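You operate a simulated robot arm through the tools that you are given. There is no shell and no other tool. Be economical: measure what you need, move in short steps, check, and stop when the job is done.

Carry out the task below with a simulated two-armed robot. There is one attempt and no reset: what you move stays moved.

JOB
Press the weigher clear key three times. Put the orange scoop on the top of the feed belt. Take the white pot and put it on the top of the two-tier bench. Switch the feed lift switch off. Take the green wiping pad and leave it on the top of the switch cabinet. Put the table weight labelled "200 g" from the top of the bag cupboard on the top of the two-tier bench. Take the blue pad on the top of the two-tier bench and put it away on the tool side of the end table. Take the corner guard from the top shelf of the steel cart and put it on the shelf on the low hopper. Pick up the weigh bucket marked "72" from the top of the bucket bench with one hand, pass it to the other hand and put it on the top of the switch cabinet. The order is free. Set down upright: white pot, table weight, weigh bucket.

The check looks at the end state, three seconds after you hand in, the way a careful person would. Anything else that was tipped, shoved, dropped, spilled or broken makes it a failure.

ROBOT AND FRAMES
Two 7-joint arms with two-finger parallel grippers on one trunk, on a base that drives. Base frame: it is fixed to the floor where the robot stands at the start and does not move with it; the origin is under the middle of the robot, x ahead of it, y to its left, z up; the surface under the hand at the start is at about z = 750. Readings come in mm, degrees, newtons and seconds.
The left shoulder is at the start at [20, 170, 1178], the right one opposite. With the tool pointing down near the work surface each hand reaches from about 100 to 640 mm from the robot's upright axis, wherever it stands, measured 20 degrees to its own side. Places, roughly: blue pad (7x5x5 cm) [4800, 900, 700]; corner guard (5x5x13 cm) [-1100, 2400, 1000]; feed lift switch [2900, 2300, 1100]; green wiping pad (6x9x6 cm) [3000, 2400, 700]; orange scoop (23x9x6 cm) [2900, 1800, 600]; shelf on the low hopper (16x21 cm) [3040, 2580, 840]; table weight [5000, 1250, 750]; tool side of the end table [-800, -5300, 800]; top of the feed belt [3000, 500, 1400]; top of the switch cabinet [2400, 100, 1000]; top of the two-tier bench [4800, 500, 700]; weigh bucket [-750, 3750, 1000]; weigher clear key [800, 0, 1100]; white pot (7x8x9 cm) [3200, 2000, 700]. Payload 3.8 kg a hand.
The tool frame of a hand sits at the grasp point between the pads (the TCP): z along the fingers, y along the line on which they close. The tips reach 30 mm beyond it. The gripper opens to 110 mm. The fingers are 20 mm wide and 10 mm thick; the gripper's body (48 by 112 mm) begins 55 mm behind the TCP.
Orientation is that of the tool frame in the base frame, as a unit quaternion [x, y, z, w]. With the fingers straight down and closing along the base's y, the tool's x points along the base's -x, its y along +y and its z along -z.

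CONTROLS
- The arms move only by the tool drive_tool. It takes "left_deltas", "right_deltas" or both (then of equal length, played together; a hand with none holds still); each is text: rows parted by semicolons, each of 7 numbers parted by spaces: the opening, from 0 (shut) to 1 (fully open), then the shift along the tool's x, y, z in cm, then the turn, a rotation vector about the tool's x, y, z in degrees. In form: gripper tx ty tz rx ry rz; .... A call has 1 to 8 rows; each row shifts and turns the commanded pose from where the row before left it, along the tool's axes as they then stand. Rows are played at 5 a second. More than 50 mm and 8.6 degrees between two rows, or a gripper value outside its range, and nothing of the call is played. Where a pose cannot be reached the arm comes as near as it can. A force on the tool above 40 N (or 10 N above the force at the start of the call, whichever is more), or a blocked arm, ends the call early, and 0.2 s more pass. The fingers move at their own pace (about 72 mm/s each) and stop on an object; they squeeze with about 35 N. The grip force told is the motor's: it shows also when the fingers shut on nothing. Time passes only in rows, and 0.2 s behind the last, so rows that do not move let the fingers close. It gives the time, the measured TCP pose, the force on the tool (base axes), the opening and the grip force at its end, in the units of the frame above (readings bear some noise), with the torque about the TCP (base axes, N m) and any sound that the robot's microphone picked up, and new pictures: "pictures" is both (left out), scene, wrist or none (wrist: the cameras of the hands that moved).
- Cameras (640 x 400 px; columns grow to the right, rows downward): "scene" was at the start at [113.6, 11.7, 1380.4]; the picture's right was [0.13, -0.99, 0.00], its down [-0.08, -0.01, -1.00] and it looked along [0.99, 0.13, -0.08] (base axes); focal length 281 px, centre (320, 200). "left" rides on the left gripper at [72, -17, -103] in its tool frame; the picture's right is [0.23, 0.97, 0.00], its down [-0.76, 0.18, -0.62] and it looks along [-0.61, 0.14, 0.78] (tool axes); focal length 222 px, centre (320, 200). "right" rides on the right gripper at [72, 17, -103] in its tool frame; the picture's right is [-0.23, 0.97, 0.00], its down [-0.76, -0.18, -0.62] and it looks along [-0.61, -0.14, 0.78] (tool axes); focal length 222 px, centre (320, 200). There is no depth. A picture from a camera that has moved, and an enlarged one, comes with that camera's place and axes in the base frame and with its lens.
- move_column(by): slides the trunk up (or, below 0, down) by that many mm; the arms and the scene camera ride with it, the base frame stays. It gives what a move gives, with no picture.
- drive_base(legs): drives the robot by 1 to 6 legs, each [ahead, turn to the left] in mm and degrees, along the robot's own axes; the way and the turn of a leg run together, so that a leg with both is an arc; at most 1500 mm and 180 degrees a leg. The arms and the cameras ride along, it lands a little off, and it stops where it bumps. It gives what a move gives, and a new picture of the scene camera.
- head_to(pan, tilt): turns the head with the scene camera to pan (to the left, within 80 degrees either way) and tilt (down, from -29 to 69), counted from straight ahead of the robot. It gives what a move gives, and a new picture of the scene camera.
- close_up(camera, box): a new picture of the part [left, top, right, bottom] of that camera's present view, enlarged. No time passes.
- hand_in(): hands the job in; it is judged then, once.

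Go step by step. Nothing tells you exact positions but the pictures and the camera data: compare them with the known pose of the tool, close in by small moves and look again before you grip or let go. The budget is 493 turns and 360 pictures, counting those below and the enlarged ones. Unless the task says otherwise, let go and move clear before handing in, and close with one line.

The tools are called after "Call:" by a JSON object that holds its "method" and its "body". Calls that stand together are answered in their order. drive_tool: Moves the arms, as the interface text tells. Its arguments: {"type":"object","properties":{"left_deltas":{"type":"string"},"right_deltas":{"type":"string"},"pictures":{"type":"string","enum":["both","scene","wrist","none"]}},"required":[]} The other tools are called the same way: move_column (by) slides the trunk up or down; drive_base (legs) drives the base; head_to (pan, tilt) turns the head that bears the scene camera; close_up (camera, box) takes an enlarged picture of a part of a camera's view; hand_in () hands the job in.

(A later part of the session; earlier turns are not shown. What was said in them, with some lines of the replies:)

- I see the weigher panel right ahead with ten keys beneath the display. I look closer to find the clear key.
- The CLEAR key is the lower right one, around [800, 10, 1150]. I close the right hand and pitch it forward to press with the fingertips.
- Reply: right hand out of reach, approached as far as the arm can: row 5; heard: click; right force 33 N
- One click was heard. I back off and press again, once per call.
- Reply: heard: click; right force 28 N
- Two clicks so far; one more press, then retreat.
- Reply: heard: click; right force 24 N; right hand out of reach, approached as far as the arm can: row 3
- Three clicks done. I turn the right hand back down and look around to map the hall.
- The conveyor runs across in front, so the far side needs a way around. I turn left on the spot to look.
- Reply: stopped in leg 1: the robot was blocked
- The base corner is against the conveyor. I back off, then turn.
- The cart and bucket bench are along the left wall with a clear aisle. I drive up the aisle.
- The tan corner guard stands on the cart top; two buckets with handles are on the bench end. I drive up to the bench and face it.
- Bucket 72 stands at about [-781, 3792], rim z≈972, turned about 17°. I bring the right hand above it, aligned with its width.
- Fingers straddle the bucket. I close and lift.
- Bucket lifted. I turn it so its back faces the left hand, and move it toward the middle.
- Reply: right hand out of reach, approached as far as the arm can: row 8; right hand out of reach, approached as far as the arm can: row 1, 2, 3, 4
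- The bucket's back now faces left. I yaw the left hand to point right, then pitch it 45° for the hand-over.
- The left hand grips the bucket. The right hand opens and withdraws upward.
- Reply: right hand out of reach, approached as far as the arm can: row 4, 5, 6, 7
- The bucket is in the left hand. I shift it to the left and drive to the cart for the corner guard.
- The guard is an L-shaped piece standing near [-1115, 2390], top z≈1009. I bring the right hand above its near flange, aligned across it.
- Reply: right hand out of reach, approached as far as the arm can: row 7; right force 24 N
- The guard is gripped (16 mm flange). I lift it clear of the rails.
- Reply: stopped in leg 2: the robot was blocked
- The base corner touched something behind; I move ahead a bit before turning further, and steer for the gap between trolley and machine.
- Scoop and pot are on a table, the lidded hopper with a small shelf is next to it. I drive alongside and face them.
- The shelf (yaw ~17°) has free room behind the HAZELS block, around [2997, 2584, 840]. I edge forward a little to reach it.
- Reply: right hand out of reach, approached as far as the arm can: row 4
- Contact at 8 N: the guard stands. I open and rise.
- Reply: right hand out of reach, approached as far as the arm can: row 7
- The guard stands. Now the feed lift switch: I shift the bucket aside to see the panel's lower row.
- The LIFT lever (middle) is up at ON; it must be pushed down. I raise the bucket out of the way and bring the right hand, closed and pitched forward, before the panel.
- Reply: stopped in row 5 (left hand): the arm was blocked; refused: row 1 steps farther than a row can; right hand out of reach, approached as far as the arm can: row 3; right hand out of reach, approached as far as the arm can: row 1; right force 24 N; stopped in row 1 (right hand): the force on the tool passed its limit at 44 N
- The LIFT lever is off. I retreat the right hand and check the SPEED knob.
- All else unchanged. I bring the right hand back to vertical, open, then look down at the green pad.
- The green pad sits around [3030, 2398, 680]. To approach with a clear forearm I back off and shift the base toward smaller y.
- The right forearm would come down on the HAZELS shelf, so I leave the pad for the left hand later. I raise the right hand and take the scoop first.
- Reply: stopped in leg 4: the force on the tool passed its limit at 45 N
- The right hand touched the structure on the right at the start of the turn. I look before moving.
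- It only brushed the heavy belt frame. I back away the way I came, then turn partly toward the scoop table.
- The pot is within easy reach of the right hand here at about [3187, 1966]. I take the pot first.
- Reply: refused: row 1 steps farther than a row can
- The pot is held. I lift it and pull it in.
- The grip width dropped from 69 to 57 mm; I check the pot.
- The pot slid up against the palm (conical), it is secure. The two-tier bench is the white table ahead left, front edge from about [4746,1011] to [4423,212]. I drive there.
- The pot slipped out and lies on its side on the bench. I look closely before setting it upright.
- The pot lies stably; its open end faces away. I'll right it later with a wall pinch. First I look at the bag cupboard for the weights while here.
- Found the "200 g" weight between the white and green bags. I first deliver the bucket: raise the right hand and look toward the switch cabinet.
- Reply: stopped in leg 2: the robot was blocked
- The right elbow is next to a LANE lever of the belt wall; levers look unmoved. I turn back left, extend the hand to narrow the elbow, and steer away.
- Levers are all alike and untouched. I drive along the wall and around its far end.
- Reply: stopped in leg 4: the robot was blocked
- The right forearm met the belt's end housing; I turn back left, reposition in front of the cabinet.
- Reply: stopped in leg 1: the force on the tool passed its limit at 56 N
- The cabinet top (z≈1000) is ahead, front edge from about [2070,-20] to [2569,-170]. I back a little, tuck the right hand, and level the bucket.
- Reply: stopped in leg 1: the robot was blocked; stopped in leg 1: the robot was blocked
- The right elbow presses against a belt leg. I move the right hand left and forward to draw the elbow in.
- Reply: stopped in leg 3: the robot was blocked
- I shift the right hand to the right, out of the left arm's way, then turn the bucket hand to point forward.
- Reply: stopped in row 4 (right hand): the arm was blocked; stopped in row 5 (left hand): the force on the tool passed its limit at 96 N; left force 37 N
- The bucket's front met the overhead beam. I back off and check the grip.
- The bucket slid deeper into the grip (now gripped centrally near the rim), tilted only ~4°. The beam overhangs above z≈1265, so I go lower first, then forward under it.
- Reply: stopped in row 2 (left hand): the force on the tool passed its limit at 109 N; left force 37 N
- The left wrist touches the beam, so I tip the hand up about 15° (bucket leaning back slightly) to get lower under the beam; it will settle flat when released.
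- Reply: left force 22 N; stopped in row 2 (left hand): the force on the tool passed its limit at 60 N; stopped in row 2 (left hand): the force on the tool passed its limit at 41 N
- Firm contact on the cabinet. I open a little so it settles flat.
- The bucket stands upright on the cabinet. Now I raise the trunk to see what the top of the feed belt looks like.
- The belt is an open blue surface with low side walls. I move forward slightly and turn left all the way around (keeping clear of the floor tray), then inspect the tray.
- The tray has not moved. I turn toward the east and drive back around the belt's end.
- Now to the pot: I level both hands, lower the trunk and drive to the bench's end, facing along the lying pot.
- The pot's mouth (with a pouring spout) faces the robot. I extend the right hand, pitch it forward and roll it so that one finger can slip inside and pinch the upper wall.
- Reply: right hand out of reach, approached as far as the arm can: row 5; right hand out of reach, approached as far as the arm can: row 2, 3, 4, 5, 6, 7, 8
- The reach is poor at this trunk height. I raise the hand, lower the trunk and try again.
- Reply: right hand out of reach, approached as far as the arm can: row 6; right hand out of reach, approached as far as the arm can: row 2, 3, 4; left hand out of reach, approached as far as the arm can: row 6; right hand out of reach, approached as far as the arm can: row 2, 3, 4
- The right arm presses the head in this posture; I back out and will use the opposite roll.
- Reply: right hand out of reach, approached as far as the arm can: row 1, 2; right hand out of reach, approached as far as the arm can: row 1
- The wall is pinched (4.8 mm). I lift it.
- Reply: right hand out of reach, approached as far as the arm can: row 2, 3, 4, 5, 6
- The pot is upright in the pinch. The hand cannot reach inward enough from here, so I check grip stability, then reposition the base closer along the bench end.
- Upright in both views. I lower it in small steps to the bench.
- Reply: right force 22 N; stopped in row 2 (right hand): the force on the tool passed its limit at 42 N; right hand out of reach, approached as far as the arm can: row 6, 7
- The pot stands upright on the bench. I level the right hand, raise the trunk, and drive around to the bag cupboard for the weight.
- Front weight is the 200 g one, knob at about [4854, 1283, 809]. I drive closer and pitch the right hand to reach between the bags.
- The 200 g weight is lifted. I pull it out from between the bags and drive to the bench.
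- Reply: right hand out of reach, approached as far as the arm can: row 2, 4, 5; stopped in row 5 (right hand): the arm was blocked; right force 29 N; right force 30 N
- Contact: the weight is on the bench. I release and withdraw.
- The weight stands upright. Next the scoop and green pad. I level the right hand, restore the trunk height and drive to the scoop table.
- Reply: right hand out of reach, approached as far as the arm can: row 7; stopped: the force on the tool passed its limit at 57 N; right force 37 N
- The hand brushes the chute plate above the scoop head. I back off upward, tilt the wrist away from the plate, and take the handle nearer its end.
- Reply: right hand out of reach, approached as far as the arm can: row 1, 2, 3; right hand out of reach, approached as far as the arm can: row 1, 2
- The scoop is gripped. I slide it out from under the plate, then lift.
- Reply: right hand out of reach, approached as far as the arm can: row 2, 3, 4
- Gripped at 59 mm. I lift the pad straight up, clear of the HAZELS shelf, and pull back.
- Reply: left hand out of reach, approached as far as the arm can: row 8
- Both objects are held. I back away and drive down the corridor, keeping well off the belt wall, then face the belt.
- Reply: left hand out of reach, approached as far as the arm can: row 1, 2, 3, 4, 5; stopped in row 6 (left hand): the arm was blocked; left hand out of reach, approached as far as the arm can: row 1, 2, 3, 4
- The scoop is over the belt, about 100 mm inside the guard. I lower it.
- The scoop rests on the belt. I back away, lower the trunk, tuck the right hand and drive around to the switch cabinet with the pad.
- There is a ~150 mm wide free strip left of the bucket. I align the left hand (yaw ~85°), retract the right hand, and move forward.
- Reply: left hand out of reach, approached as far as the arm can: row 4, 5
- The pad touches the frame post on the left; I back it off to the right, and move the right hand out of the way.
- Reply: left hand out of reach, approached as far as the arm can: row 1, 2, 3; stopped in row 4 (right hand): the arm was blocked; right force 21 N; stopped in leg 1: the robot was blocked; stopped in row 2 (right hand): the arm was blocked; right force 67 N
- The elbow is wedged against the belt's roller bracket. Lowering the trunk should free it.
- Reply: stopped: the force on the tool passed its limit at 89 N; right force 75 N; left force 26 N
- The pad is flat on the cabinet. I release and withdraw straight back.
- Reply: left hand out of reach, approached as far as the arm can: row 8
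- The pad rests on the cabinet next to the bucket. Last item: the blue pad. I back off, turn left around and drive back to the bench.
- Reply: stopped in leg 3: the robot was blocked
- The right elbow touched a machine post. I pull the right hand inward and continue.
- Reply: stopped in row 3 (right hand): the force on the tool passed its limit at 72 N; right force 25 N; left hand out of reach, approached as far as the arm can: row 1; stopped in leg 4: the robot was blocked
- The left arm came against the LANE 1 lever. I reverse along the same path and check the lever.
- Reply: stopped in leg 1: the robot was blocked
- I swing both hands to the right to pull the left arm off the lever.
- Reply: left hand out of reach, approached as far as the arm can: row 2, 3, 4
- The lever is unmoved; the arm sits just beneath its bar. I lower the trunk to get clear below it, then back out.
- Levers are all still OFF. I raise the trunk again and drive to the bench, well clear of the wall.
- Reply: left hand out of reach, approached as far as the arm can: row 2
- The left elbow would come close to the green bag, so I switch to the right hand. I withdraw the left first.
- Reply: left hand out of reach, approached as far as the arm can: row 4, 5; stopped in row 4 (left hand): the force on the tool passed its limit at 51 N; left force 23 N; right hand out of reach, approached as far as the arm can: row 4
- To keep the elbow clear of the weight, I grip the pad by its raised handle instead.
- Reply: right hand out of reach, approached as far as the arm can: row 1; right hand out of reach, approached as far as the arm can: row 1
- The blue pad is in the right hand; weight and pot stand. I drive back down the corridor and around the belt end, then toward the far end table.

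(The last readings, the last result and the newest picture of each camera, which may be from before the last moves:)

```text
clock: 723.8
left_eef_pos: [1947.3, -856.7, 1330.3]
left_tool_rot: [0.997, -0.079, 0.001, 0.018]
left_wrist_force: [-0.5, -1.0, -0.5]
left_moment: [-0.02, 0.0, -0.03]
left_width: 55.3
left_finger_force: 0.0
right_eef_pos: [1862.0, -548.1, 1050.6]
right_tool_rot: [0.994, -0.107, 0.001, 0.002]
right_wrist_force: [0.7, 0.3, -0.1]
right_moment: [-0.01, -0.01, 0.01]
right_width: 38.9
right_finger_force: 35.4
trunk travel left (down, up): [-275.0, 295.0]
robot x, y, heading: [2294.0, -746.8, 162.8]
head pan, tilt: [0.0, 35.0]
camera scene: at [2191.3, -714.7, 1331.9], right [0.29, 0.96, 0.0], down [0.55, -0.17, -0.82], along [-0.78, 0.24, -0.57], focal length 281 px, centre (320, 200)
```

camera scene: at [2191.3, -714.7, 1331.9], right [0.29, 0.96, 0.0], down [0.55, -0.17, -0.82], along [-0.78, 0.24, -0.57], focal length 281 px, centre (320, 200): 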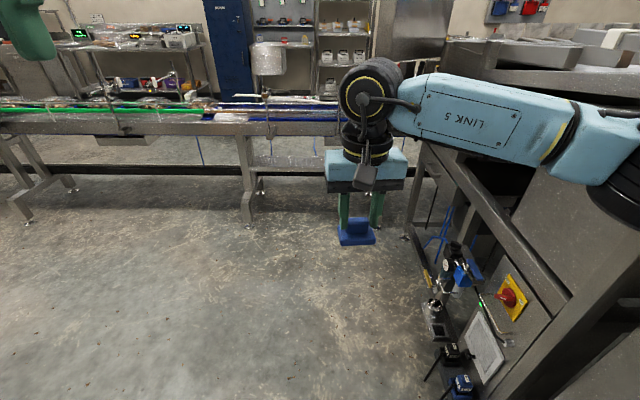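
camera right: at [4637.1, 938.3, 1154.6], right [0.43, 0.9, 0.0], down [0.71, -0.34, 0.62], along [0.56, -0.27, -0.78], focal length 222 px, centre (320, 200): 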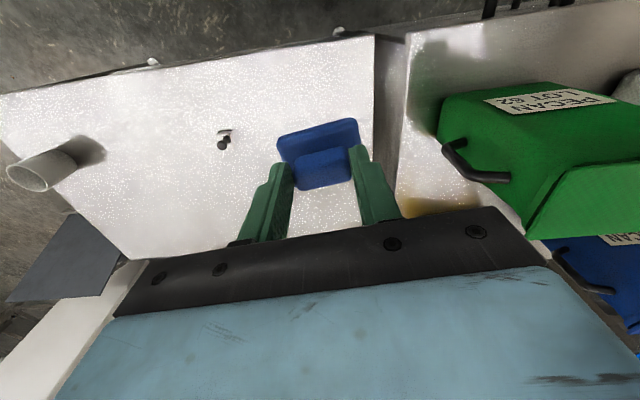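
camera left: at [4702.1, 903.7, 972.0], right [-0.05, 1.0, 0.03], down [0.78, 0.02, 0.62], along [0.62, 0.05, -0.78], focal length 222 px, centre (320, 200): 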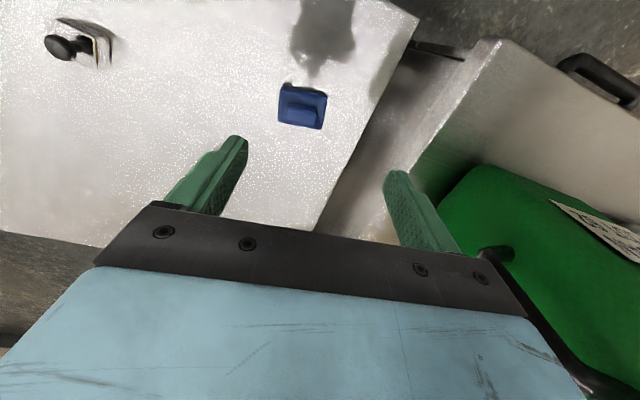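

Call:
{"method": "drive_base", "body": {"legs": [[0, 24], [880, 0], [0, 65]]}}

Call:
{"method": "head_to", "body": {"pan": 10, "tilt": 12}}

```text
clock: 732.7
left_eef_pos: [1520.9, -1212.2, 1330.7]
left_tool_rot: [0.753, 0.658, 0.014, 0.011]
left_wrist_force: [0.2, 0.4, 0.0]
left_moment: [0.0, 0.0, 0.01]
left_width: 55.2
left_finger_force: 0.0
right_eef_pos: [1213.3, -1304.7, 1050.2]
right_tool_rot: [0.771, 0.637, 0.001, 0.0]
right_wrist_force: [0.0, -0.7, -1.2]
right_moment: [0.03, 0.0, -0.02]
right_width: 38.6
right_finger_force: 34.3
trunk travel left (down, up): [-275.0, 295.0]
robot x, y, heading: [1402.1, -873.6, -105.9]
head pan, tilt: [0.0, 35.0]
camera scene: at [1374.4, -973.7, 1331.9], right [-0.96, 0.27, 0.0], down [0.15, 0.55, -0.82], along [-0.22, -0.79, -0.57], focal length 281 px, centre (320, 200)
```

scene: 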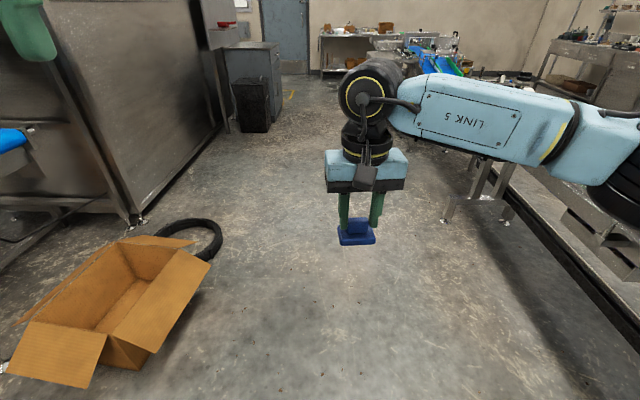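

```text
clock: 733.5
left_eef_pos: [1520.2, -1212.1, 1330.5]
left_tool_rot: [0.753, 0.658, 0.014, 0.011]
left_wrist_force: [0.8, -0.1, 0.0]
left_moment: [0.05, 0.02, 0.03]
left_width: 55.0
left_finger_force: 0.0
right_eef_pos: [1212.6, -1305.1, 1050.0]
right_tool_rot: [0.771, 0.637, 0.001, -0.001]
right_wrist_force: [0.0, 0.0, 0.3]
right_moment: [0.04, -0.01, -0.01]
right_width: 38.5
right_finger_force: 34.7
trunk travel left (down, up): [-275.0, 295.0]
robot x, y, heading: [1402.0, -869.8, -105.7]
head pan, tilt: [10.0, 12.0]
camera scene: at [1388.7, -981.7, 1368.7], right [-1.0, 0.1, 0.0], down [0.02, 0.21, -0.98], along [-0.1, -0.97, -0.21], focal length 281 px, centre (320, 200)
```

scene: 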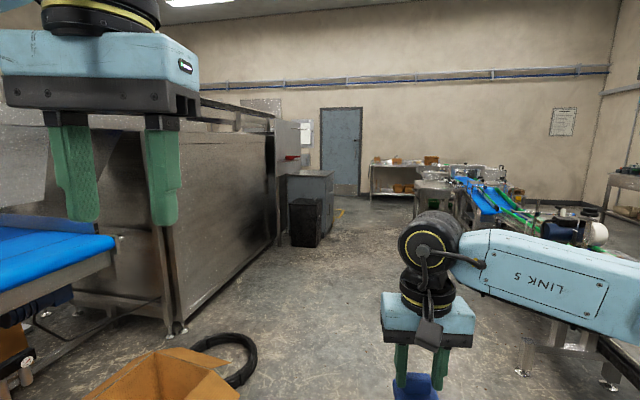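

The aisle is clear; the end table stands at the conveyor's far end. I drive parallel to the conveyor.

Call:
{"method": "drive_base", "body": {"legs": [[0, -2], [1400, 0], [1300, 0]]}}

Call:
{"method": "head_to", "body": {"pan": -5, "tilt": 15}}

```text
clock: 746.9
left_eef_pos: [713.6, -3759.0, 1331.3]
left_tool_rot: [0.759, 0.651, 0.013, 0.012]
left_wrist_force: [0.2, -0.2, 0.5]
left_moment: [-0.02, 0.01, -0.02]
left_width: 55.3
left_finger_force: 0.1
right_eef_pos: [405.6, -3847.2, 1051.1]
right_tool_rot: [0.777, 0.63, 0.001, 0.0]
right_wrist_force: [0.8, 0.3, -1.2]
right_moment: [0.02, -0.02, 0.02]
right_width: 38.9
right_finger_force: 35.4
trunk travel left (down, up): [-275.0, 295.0]
robot x, y, heading: [603.9, -3414.2, -106.5]
head pan, tilt: [10.0, 12.0]
camera scene: at [587.1, -3526.1, 1368.8], right [-0.99, 0.12, 0.0], down [0.02, 0.21, -0.98], along [-0.11, -0.97, -0.21], focal length 281 px, centre (320, 200)
```

scene: 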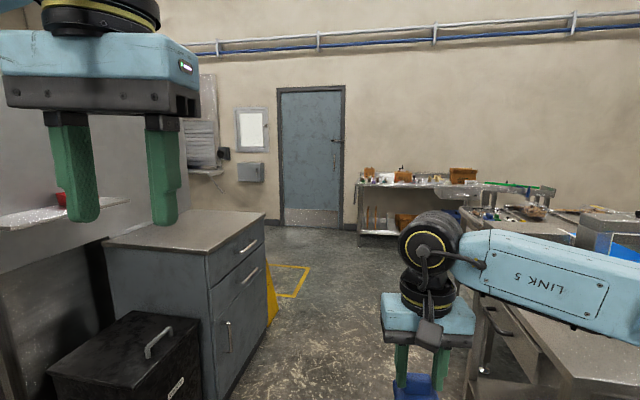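

```text
clock: 747.6
left_eef_pos: [713.4, -3757.9, 1330.5]
left_tool_rot: [0.76, 0.65, 0.013, 0.011]
left_wrist_force: [-0.9, 0.4, -1.4]
left_moment: [-0.02, 0.0, 0.01]
left_width: 54.8
left_finger_force: 0.0
right_eef_pos: [406.5, -3845.7, 1050.8]
right_tool_rot: [0.777, 0.629, 0.001, 0.0]
right_wrist_force: [-0.5, 0.1, -0.1]
right_moment: [-0.01, -0.01, 0.0]
right_width: 38.6
right_finger_force: 34.8
trunk travel left (down, up): [-275.0, 295.0]
robot x, y, heading: [599.8, -3410.8, -106.8]
head pan, tilt: [-5.0, 15.0]
camera scene: at [563.5, -3520.0, 1363.9], right [-0.93, 0.37, 0.0], down [0.1, 0.24, -0.97], along [-0.36, -0.9, -0.26], focal length 281 px, centre (320, 200)
```

scene: 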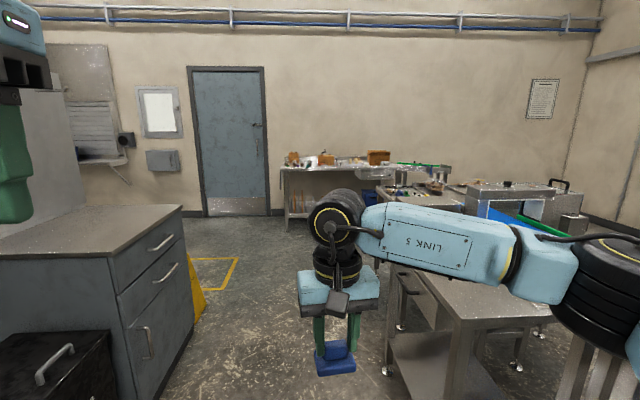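

Call:
{"method": "drive_base", "body": {"legs": [[0, 2], [1300, 0], [0, -40]]}}

Call:
{"method": "head_to", "body": {"pan": -10, "tilt": 25}}

```text
clock: 756.4
left_eef_pos: [110.2, -4991.3, 1329.2]
left_tool_rot: [0.938, 0.347, 0.008, 0.015]
left_wrist_force: [0.0, 0.1, 0.1]
left_moment: [0.0, -0.01, -0.01]
left_width: 54.8
left_finger_force: 0.1
right_eef_pos: [-180.1, -4857.3, 1052.1]
right_tool_rot: [0.947, 0.321, 0.001, 0.001]
right_wrist_force: [-0.3, 0.1, -0.5]
right_moment: [0.07, -0.01, 0.01]
right_width: 38.8
right_finger_force: 35.5
trunk travel left (down, up): [-275.0, 295.0]
robot x, y, heading: [249.4, -4657.6, -147.0]
head pan, tilt: [-5.0, 15.0]
camera scene: at [151.3, -4710.6, 1363.9], right [-0.47, 0.88, 0.0], down [0.23, 0.12, -0.97], along [-0.85, -0.45, -0.26], focal length 281 px, centre (320, 200)
```

scene: 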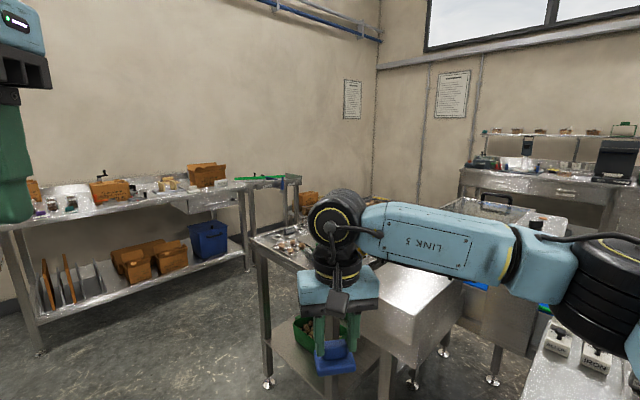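

```text
clock: 757.1
left_eef_pos: [110.1, -4991.8, 1332.6]
left_tool_rot: [0.937, 0.348, 0.008, 0.015]
left_wrist_force: [0.3, 0.2, 0.3]
left_moment: [-0.03, 0.03, -0.02]
left_width: 55.2
left_finger_force: 0.0
right_eef_pos: [-179.4, -4856.5, 1050.8]
right_tool_rot: [0.947, 0.32, 0.0, 0.0]
right_wrist_force: [0.5, -0.2, -0.4]
right_moment: [0.03, 0.01, 0.01]
right_width: 39.0
right_finger_force: 35.1
trunk travel left (down, up): [-275.0, 295.0]
robot x, y, heading: [252.4, -4656.2, -147.3]
head pan, tilt: [-10.0, 25.0]
camera scene: at [149.3, -4703.0, 1347.7], right [-0.39, 0.92, 0.0], down [0.39, 0.16, -0.91], along [-0.84, -0.35, -0.42], focal length 281 px, centre (320, 200)
```

scene: 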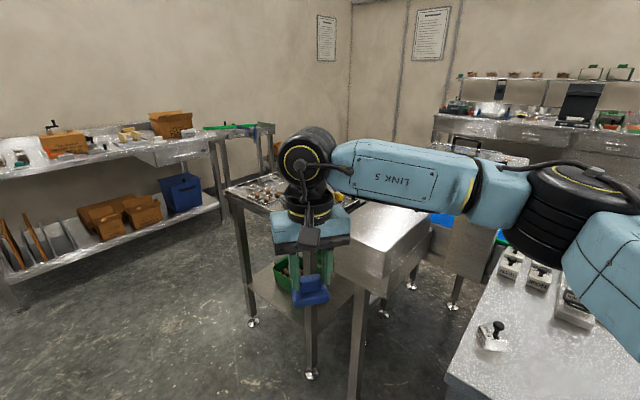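

Call:
{"method": "drive_base", "body": {"legs": [[0, 30], [700, 0], [0, -75]]}}

Call:
{"method": "head_to", "body": {"pan": 15, "tilt": 32}}

```text
clock: 765.9
left_eef_pos: [-426.3, -5423.3, 1331.4]
left_tool_rot: [0.998, -0.061, 0.002, 0.018]
left_wrist_force: [-0.1, -0.2, 0.2]
left_moment: [0.01, -0.01, 0.0]
left_width: 55.2
left_finger_force: 0.0
right_eef_pos: [-521.5, -5118.3, 1051.6]
right_tool_rot: [0.996, -0.089, 0.001, 0.001]
right_wrist_force: [-0.5, 0.2, 0.5]
right_moment: [-0.02, 0.0, -0.03]
right_width: 38.6
right_finger_force: 34.7
trunk travel left (down, up): [-275.0, 295.0]
robot x, y, heading: [-86.3, -5300.2, 164.9]
head pan, tilt: [-10.0, 25.0]
camera scene: at [-185.8, -5257.1, 1347.7], right [0.42, 0.91, 0.0], down [0.38, -0.18, -0.91], along [-0.82, 0.38, -0.42], focal length 281 px, centre (320, 200)
```

scene: 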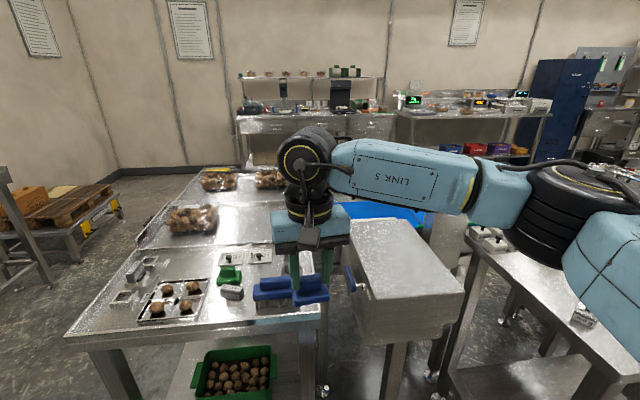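

```text
clock: 766.8
left_eef_pos: [-425.0, -5423.8, 1330.1]
left_tool_rot: [0.998, -0.061, 0.002, 0.018]
left_wrist_force: [-0.4, 0.4, 0.0]
left_moment: [0.0, -0.01, 0.02]
left_width: 54.6
left_finger_force: 0.0
right_eef_pos: [-521.8, -5118.2, 1051.8]
right_tool_rot: [0.996, -0.089, 0.0, 0.001]
right_wrist_force: [-0.2, 0.9, -0.6]
right_moment: [0.01, -0.03, 0.01]
right_width: 39.0
right_finger_force: 35.4
trunk travel left (down, up): [-275.0, 295.0]
robot x, y, heading: [-80.8, -5302.2, 165.4]
head pan, tilt: [15.0, 32.0]
camera scene: at [-191.7, -5296.2, 1336.6], right [0.0, 1.0, 0.0], down [0.53, 0.0, -0.85], along [-0.85, 0.0, -0.53], focal length 281 px, centre (320, 200)
```

scene: 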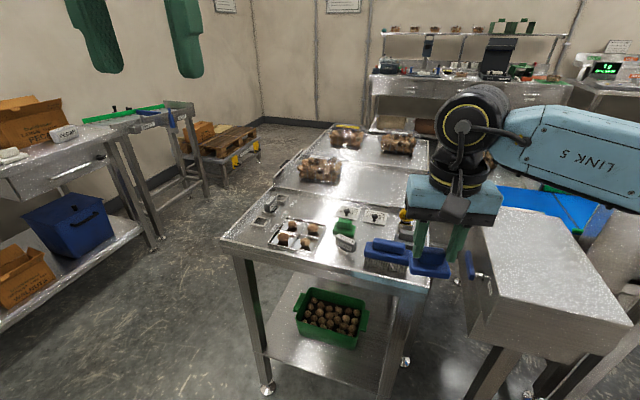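

Call:
{"method": "close_up", "body": {"camera": "scene", "box": [210, 170, 450, 300]}}

Call:
{"method": "close_up", "body": {"camera": "scene", "box": [260, 110, 440, 210]}}

Call:
{"method": "close_up", "body": {"camera": "right", "box": [0, 0, 640, 400]}}

```text
2.67 times, centred on (330, 235) of scene
camera zoom: at [-191.7, -5296.2, 1336.6], right [0.0, 1.0, 0.0], down [0.53, 0.0, -0.85], along [-0.85, 0.0, -0.53], focal length 749 px, centre (293, 107)
```

zoom: 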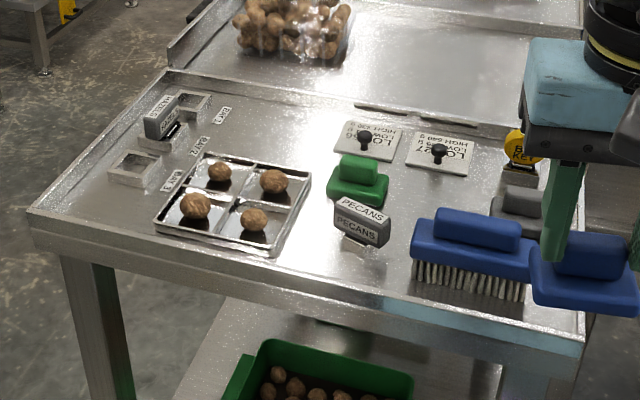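

```text
3.56 times, centred on (350, 160) of scene
camera zoom: at [-191.7, -5296.2, 1336.6], right [0.0, 1.0, 0.0], down [0.53, 0.0, -0.85], along [-0.85, 0.0, -0.53], focal length 999 px, centre (213, 342)
```

zoom: 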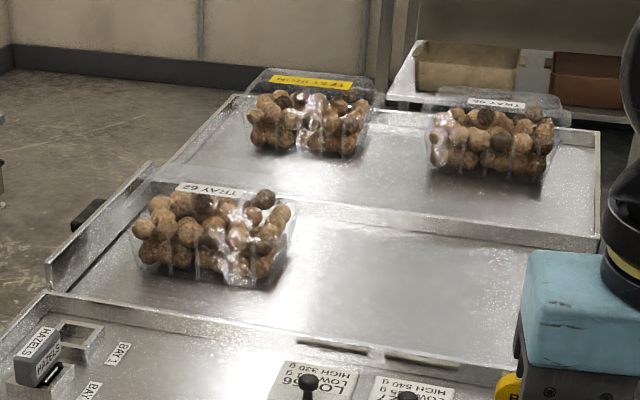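

```text
1.00 times, centred on (320, 200) of right (not enlarged: the box is as wide or as high as the picture)
camera zoom: at [-454.3, -5149.4, 1153.9], right [-0.4, -0.92, 0.0], down [-0.72, 0.31, 0.62], along [-0.57, 0.25, -0.78], focal length 222 px, centre (320, 200)
```

zoom: 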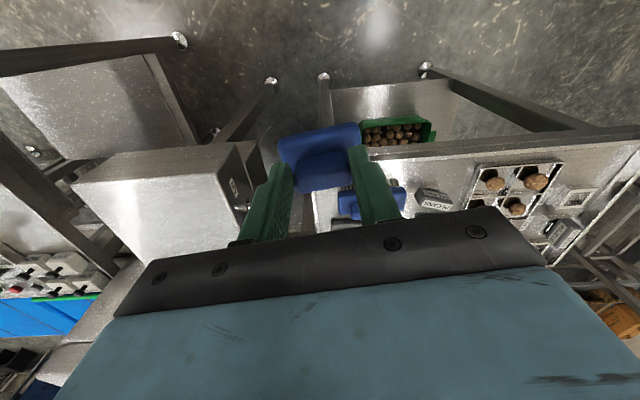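

The right part of the table holds tools (brush, key, pads). I move the right hand aside to see the free space there.

Call:
{"method": "drive_tool", "body": {"right_deltas": "0 2 -4 -2 0 0 0;0 2 -4 -2 0 0 0;0 2 -4 -2 0 0 0;0 2 -4 -2 0 0 0;0 2 -4 -2 0 0 0", "pictures": "scene"}}

Call:
{"method": "close_up", "body": {"camera": "scene", "box": [210, 170, 470, 310]}}

```text
clock: 768.0
left_eef_pos: [-423.9, -5422.8, 1331.8]
left_tool_rot: [0.998, -0.061, 0.0, 0.018]
left_wrist_force: [0.1, -0.1, 0.6]
left_moment: [-0.03, 0.0, 0.02]
left_width: 54.8
left_finger_force: 0.1
right_eef_pos: [-385.2, -4935.9, 1148.0]
right_tool_rot: [0.996, -0.089, 0.001, 0.001]
right_wrist_force: [0.1, -0.4, -1.4]
right_moment: [0.01, 0.04, -0.01]
right_width: 38.9
right_finger_force: 35.3
trunk travel left (down, up): [-275.0, 295.0]
robot x, y, heading: [-82.0, -5299.6, 165.3]
head pan, tilt: [15.0, 32.0]
camera scene: at [-190.2, -5295.4, 1336.7], right [0.0, 1.0, 0.0], down [0.53, 0.0, -0.85], along [-0.85, 0.0, -0.53], focal length 281 px, centre (320, 200)
```

scene: 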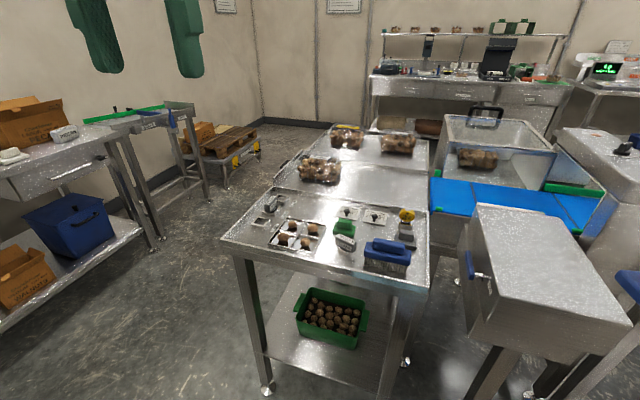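

```text
2.46 times, centred on (340, 240) of scene
camera zoom: at [-190.2, -5295.4, 1336.7], right [0.0, 1.0, 0.0], down [0.53, 0.0, -0.85], along [-0.85, 0.0, -0.53], focal length 691 px, centre (271, 102)
```

zoom: 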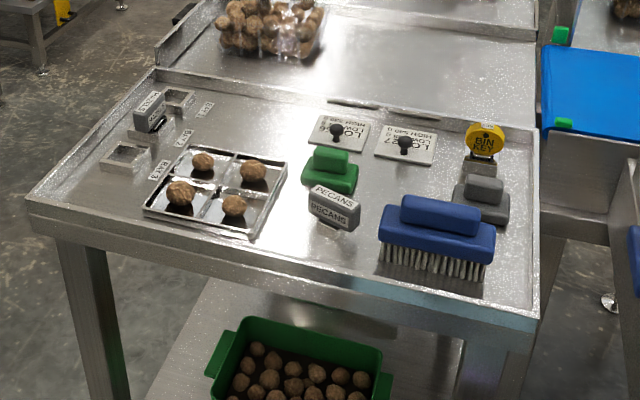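

I'll set the pad between the green and grey pads on the tool side, behind the brush (about [-840,-5134]). I drive closer.

Call:
{"method": "drive_base", "body": {"legs": [[190, 0]]}}

Call:
{"method": "drive_tool", "body": {"right_deltas": "0 -4 0 0 0 0 4.5;0 -4 0 0 0 0 4.5;0 -4 2 0 0 0 0;0 -4 2 0 0 0 0;0 -4 2 0 0 0 0", "pictures": "both"}}

```text
clock: 769.5
left_eef_pos: [-614.2, -5371.7, 1330.7]
left_tool_rot: [0.998, -0.063, 0.002, 0.018]
left_wrist_force: [-0.5, 1.1, 0.3]
left_moment: [0.03, 0.01, 0.01]
left_width: 55.0
left_finger_force: 0.1
right_eef_pos: [-576.1, -4884.4, 1147.3]
right_tool_rot: [0.996, -0.09, 0.001, 0.002]
right_wrist_force: [-1.2, -0.7, -0.7]
right_moment: [-0.02, -0.04, -0.01]
right_width: 38.7
right_finger_force: 34.7
trunk travel left (down, up): [-275.0, 295.0]
robot x, y, heading: [-271.4, -5252.2, 165.0]
head pan, tilt: [15.0, 32.0]
camera scene: at [-381.5, -5245.2, 1336.5], right [0.0, 1.0, 0.0], down [0.53, 0.0, -0.85], along [-0.85, 0.0, -0.53], focal length 281 px, centre (320, 200)
```

scene: 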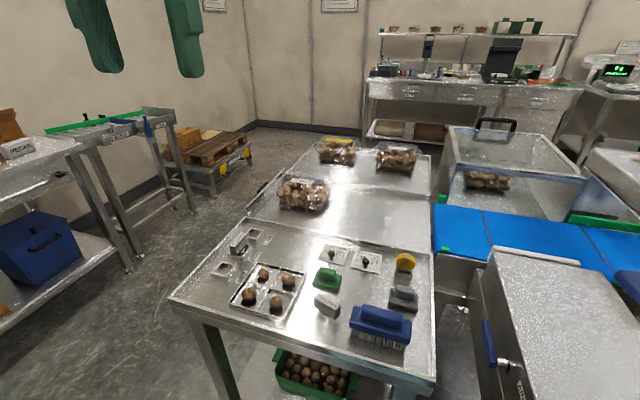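

```text
clock: 770.8
left_eef_pos: [-616.4, -5373.7, 1331.9]
left_tool_rot: [0.998, -0.063, 0.002, 0.016]
left_wrist_force: [-0.2, -1.0, 0.7]
left_moment: [0.04, 0.0, -0.02]
left_width: 55.0
left_finger_force: 0.1
right_eef_pos: [-787.7, -4885.2, 1147.0]
right_tool_rot: [0.986, -0.168, 0.001, -0.002]
right_wrist_force: [-0.4, -1.0, -0.4]
right_moment: [0.01, -0.07, 0.02]
right_width: 38.8
right_finger_force: 34.9
trunk travel left (down, up): [-275.0, 295.0]
robot x, y, heading: [-276.2, -5255.6, 164.8]
head pan, tilt: [15.0, 32.0]
camera scene: at [-381.8, -5247.0, 1336.5], right [0.0, 1.0, 0.0], down [0.53, 0.0, -0.85], along [-0.85, 0.0, -0.53], focal length 281 px, centre (320, 200)
camera right: at [-725.9, -4926.7, 1249.9], right [-0.54, -0.84, 0.0], down [-0.66, 0.42, 0.62], along [-0.52, 0.34, -0.78], focal length 222 px, centre (320, 200)
```

scene: 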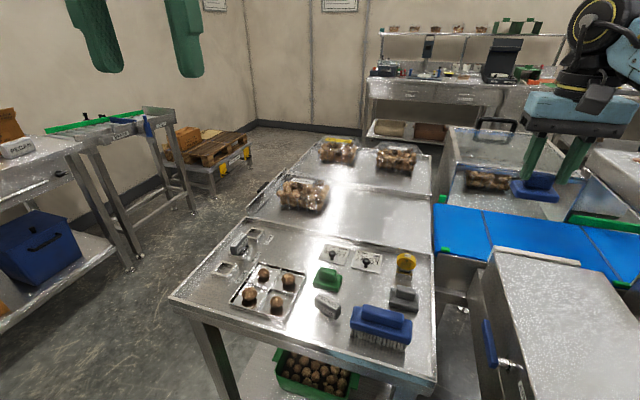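
right: 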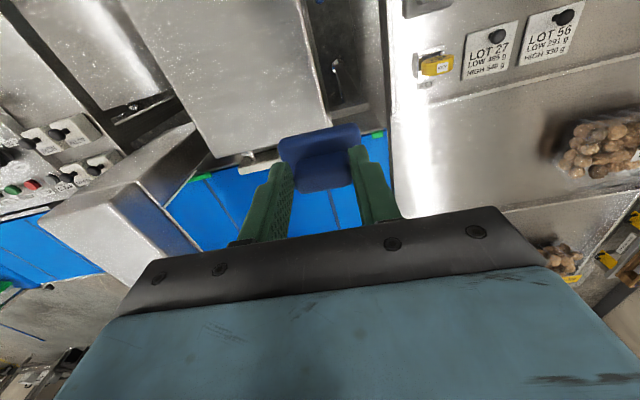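

Call:
{"method": "close_up", "body": {"camera": "scene", "box": [290, 235, 450, 365]}}

```text
3.08 times, centred on (370, 300) of scene
camera zoom: at [-381.8, -5247.0, 1336.5], right [0.0, 1.0, 0.0], down [0.53, 0.0, -0.85], along [-0.85, 0.0, -0.53], focal length 864 px, centre (166, -108)
```

zoom: 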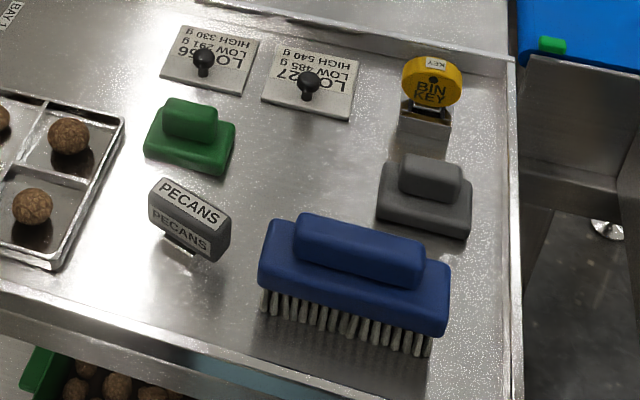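

Call:
{"method": "drive_tool", "body": {"right_deltas": "0 1.17 4.2 0 0 0 0;0 1.17 4.2 0 0 0 0;0 1.17 4.2 0 0 0 0;0 1.17 4.2 0 0 0 0;0 1.17 4.2 0 0 0 0;0 1.17 4.2 0 0 0 0;0 0 0 5 0 0 0;0 0 0 5 0 0 0", "pictures": "both"}}

```text
clock: 772.5
left_eef_pos: [-615.9, -5372.4, 1331.6]
left_tool_rot: [0.998, -0.062, 0.002, 0.017]
left_wrist_force: [0.0, -0.2, 0.7]
left_moment: [0.0, 0.0, 0.01]
left_width: 55.1
left_finger_force: 0.1
right_eef_pos: [-806.6, -5146.4, 1047.3]
right_tool_rot: [0.986, -0.169, 0.001, 0.0]
right_wrist_force: [-0.8, -0.8, -0.1]
right_moment: [-0.01, -0.01, 0.02]
right_width: 38.6
right_finger_force: 35.0
trunk travel left (down, up): [-275.0, 295.0]
robot x, y, heading: [-269.9, -5252.0, 165.0]
head pan, tilt: [15.0, 32.0]
camera scene: at [-380.9, -5246.1, 1336.5], right [0.0, 1.0, 0.0], down [0.53, 0.0, -0.85], along [-0.85, 0.0, -0.53], focal length 281 px, centre (320, 200)
camera right: at [-743.5, -5187.8, 1149.4], right [-0.54, -0.84, 0.0], down [-0.66, 0.42, 0.62], along [-0.52, 0.33, -0.78], focal length 222 px, centre (320, 200)
```

scene: 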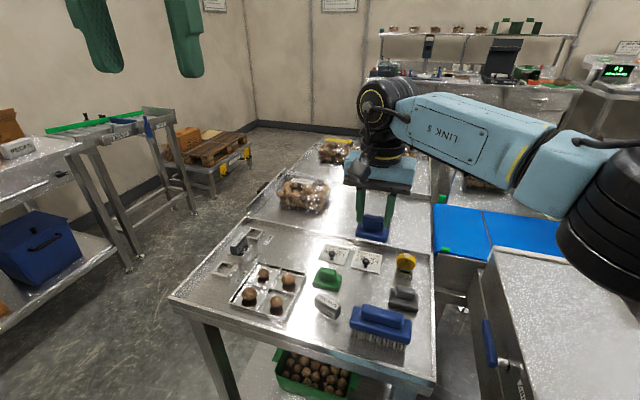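
right: 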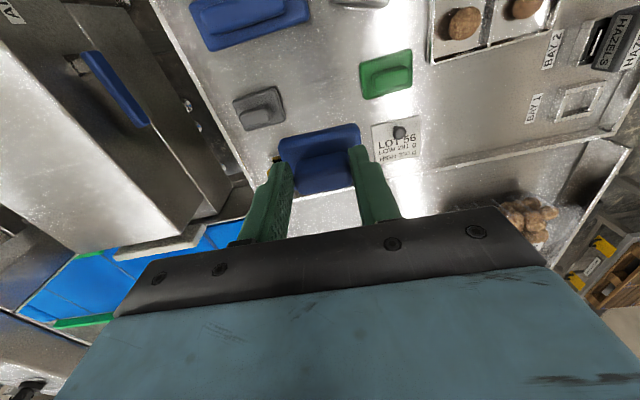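

Call:
{"method": "drive_tool", "body": {"right_deltas": "0 0.4 0.3 4.2 0 0 0;0 0 0 4 0 0 0;0 0 0 3.5 0 0 0", "pictures": "both"}}

```text
clock: 773.4
left_eef_pos: [-615.5, -5371.6, 1331.2]
left_tool_rot: [0.998, -0.062, 0.002, 0.017]
left_wrist_force: [0.1, -0.9, 0.1]
left_moment: [-0.02, 0.02, 0.0]
left_width: 55.0
left_finger_force: 0.0
right_eef_pos: [-801.2, -5151.6, 930.7]
right_tool_rot: [0.986, -0.17, 0.001, -0.001]
right_wrist_force: [-0.5, -0.2, -0.5]
right_moment: [-0.02, -0.04, 0.0]
right_width: 38.8
right_finger_force: 34.6
trunk travel left (down, up): [-275.0, 295.0]
robot x, y, heading: [-275.4, -5251.7, 164.8]
head pan, tilt: [15.0, 32.0]
camera scene: at [-381.0, -5245.5, 1336.5], right [0.0, 1.0, 0.0], down [0.53, 0.0, -0.85], along [-0.85, 0.0, -0.53], focal length 281 px, centre (320, 200)
camera right: at [-739.4, -5192.3, 1033.3], right [-0.54, -0.84, 0.0], down [-0.66, 0.42, 0.62], along [-0.52, 0.33, -0.78], focal length 222 px, centre (320, 200)
```

scene: 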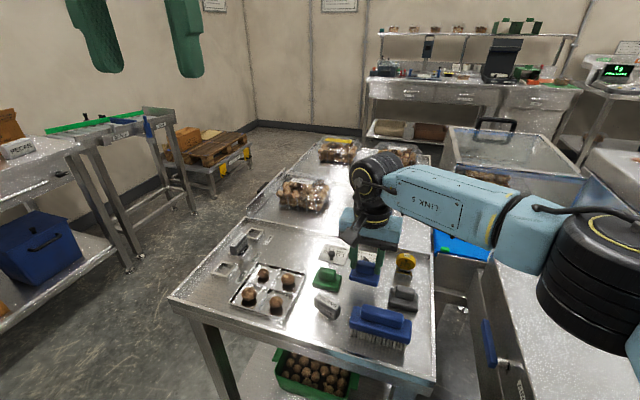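
right: 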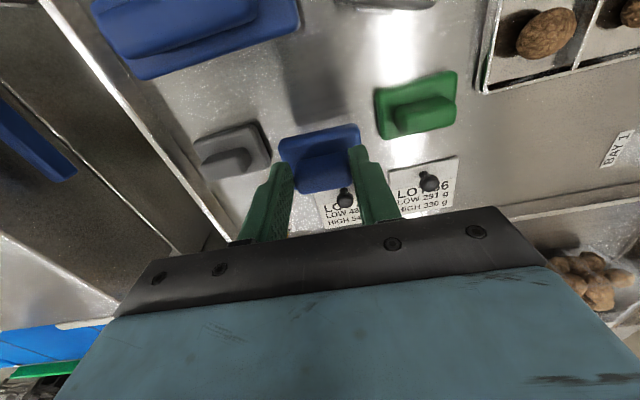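

Call:
{"method": "drive_tool", "body": {"right_deltas": "0 0 0 2 0 0 0;0 0 0 0.7 0 0 0;0 0 0 0.4 0 0 0;0 0 0 0.4 0 0 0;0 0 0 0.4 0 0 0", "pictures": "wrist"}}

```text
clock: 774.5
left_eef_pos: [-615.3, -5372.4, 1331.1]
left_tool_rot: [0.998, -0.063, 0.002, 0.017]
left_wrist_force: [-0.6, -0.2, 0.2]
left_moment: [0.02, 0.01, -0.01]
left_width: 54.9
left_finger_force: 0.0
right_eef_pos: [-800.8, -5149.7, 890.8]
right_tool_rot: [0.986, -0.168, 0.001, 0.0]
right_wrist_force: [-0.3, -0.8, 0.3]
right_moment: [-0.02, -0.03, 0.01]
right_width: 38.9
right_finger_force: 34.9
trunk travel left (down, up): [-275.0, 295.0]
robot x, y, heading: [-274.0, -5250.5, 165.1]
head pan, tilt: [15.0, 32.0]
camera right: at [-738.0, -5190.8, 994.7], right [-0.54, -0.84, 0.0], down [-0.66, 0.42, 0.62], along [-0.52, 0.33, -0.78], focal length 222 px, centre (320, 200)
```

right: 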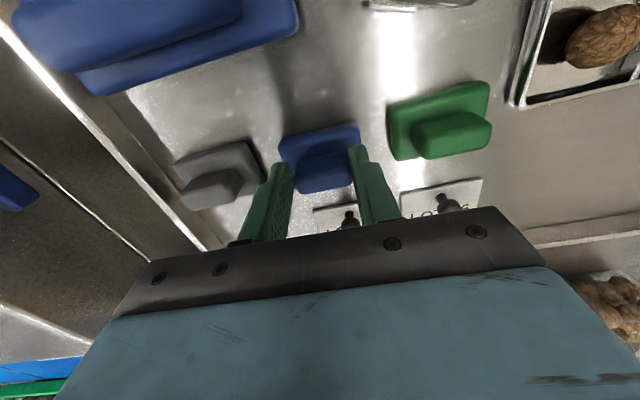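

Call:
{"method": "drive_tool", "body": {"right_deltas": "0 0 -0.2 0.4 0 0 0;0 0 0 0.4 0 0 0;0 0 0 0.4 0 0 0;0 0 0 0.4 0 0 0;0 0 0 0.4 0 0 0", "pictures": "none"}}

```text
clock: 775.8
left_eef_pos: [-613.3, -5374.2, 1331.1]
left_tool_rot: [0.998, -0.062, 0.001, 0.019]
left_wrist_force: [-0.1, -0.5, -0.6]
left_moment: [0.03, 0.04, -0.02]
left_width: 55.4
left_finger_force: 0.1
right_eef_pos: [-799.8, -5149.4, 875.8]
right_tool_rot: [0.986, -0.168, -0.003, 0.001]
right_wrist_force: [-3.2, -7.4, 32.0]
right_moment: [-0.02, 0.22, 0.09]
right_width: 38.8
right_finger_force: 35.0
trunk travel left (down, up): [-275.0, 295.0]
robot x, y, heading: [-269.9, -5252.3, 165.1]
head pan, tilt: [15.0, 32.0]
```

Contact at 32 N. I release with a modest opening and rise.

Call:
{"method": "drive_tool", "body": {"right_deltas": "0.45 0 0 0 0 0 0;0.5 0 0 0 0 0 0;0.5 0 0 -2 0 0 0;0.5 0 0 -4 0 0 0;0.5 0 0 -4 0 0 0;0.5 0 0 -4 0 0 0;0.5 0 0 -4 0 0 0;0.5 3 -2 -3 0 0 0", "pictures": "both"}}

Call:
{"method": "close_up", "body": {"camera": "scene", "box": [290, 235, 450, 365]}}

```text
clock: 777.5
left_eef_pos: [-614.2, -5370.4, 1331.2]
left_tool_rot: [0.998, -0.063, 0.0, 0.019]
left_wrist_force: [0.0, 0.6, -0.3]
left_moment: [-0.01, 0.05, 0.01]
left_width: 55.0
left_finger_force: 0.0
right_eef_pos: [-764.4, -5137.4, 1082.1]
right_tool_rot: [0.986, -0.168, 0.0, 0.001]
right_wrist_force: [0.4, 0.3, -0.1]
right_moment: [-0.05, 0.02, 0.0]
right_width: 54.8
right_finger_force: 0.1
trunk travel left (down, up): [-275.0, 295.0]
robot x, y, heading: [-273.3, -5251.6, 164.9]
head pan, tilt: [15.0, 32.0]
camera scene: at [-379.4, -5244.1, 1336.7], right [0.0, 1.0, 0.0], down [0.53, 0.0, -0.85], along [-0.85, 0.0, -0.53], focal length 281 px, centre (320, 200)
camera right: at [-702.0, -5177.8, 1184.0], right [-0.54, -0.84, 0.0], down [-0.66, 0.42, 0.62], along [-0.52, 0.33, -0.78], focal length 222 px, centre (320, 200)
```

scene: 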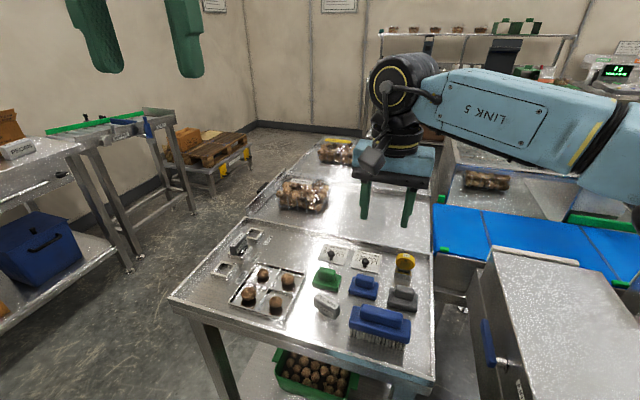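
right: 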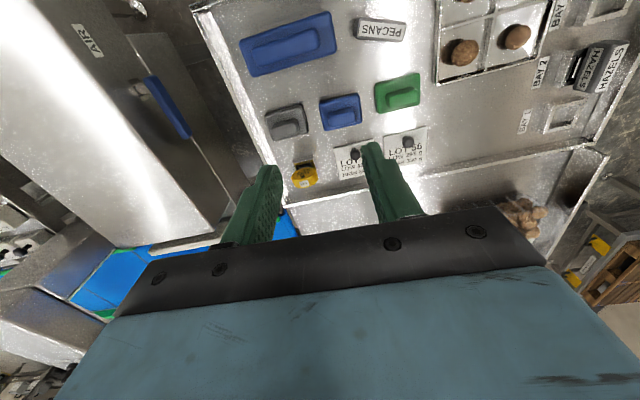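

```text
3.08 times, centred on (370, 300) of scene
camera zoom: at [-379.4, -5244.1, 1336.7], right [0.0, 1.0, 0.0], down [0.53, 0.0, -0.85], along [-0.85, 0.0, -0.53], focal length 864 px, centre (166, -108)
```

zoom: 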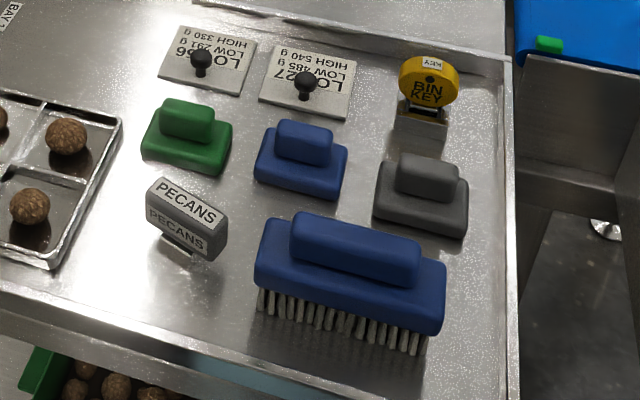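

The blue pad sits among the tools. I back clear of the table and hand in.

Call:
{"method": "drive_base", "body": {"legs": [[-200, 0]]}}

Call:
{"method": "hand_in", "body": {}}

```text
clock: 779.2
left_eef_pos: [-420.1, -5424.2, 1330.8]
left_tool_rot: [0.998, -0.062, 0.002, 0.018]
left_wrist_force: [-0.4, 0.3, -0.9]
left_moment: [0.0, 0.03, -0.02]
left_width: 55.0
left_finger_force: 0.1
right_eef_pos: [-570.7, -5190.6, 1080.3]
right_tool_rot: [0.986, -0.169, 0.001, 0.0]
right_wrist_force: [0.3, 0.1, -0.4]
right_moment: [-0.03, -0.02, 0.0]
right_width: 55.1
right_finger_force: 0.1
trunk travel left (down, up): [-275.0, 295.0]
robot x, y, heading: [-78.3, -5302.3, 165.1]
head pan, tilt: [15.0, 32.0]
camera scene: at [-185.4, -5297.9, 1336.7], right [0.0, 1.0, 0.0], down [0.53, 0.0, -0.85], along [-0.85, 0.0, -0.53], focal length 281 px, centre (320, 200)
```

scene: 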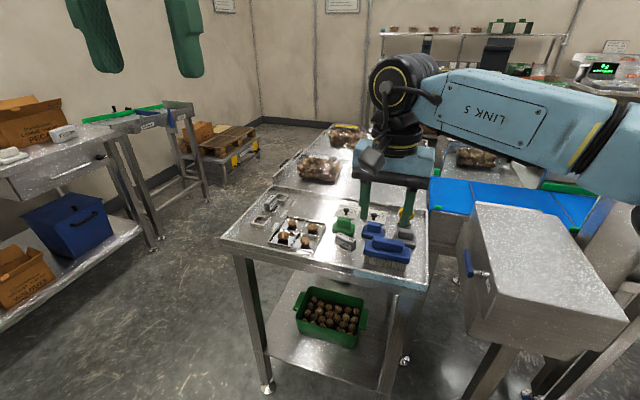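

```text
The job is handed in.
```

All nine parts of the job are done and handed in. On the way, the white pot slipped from the grip and fell on its side on the two-tier bench, where I stood it upright again, and the robot bumped fixed machinery several times; I saw no displacement from those bumps.
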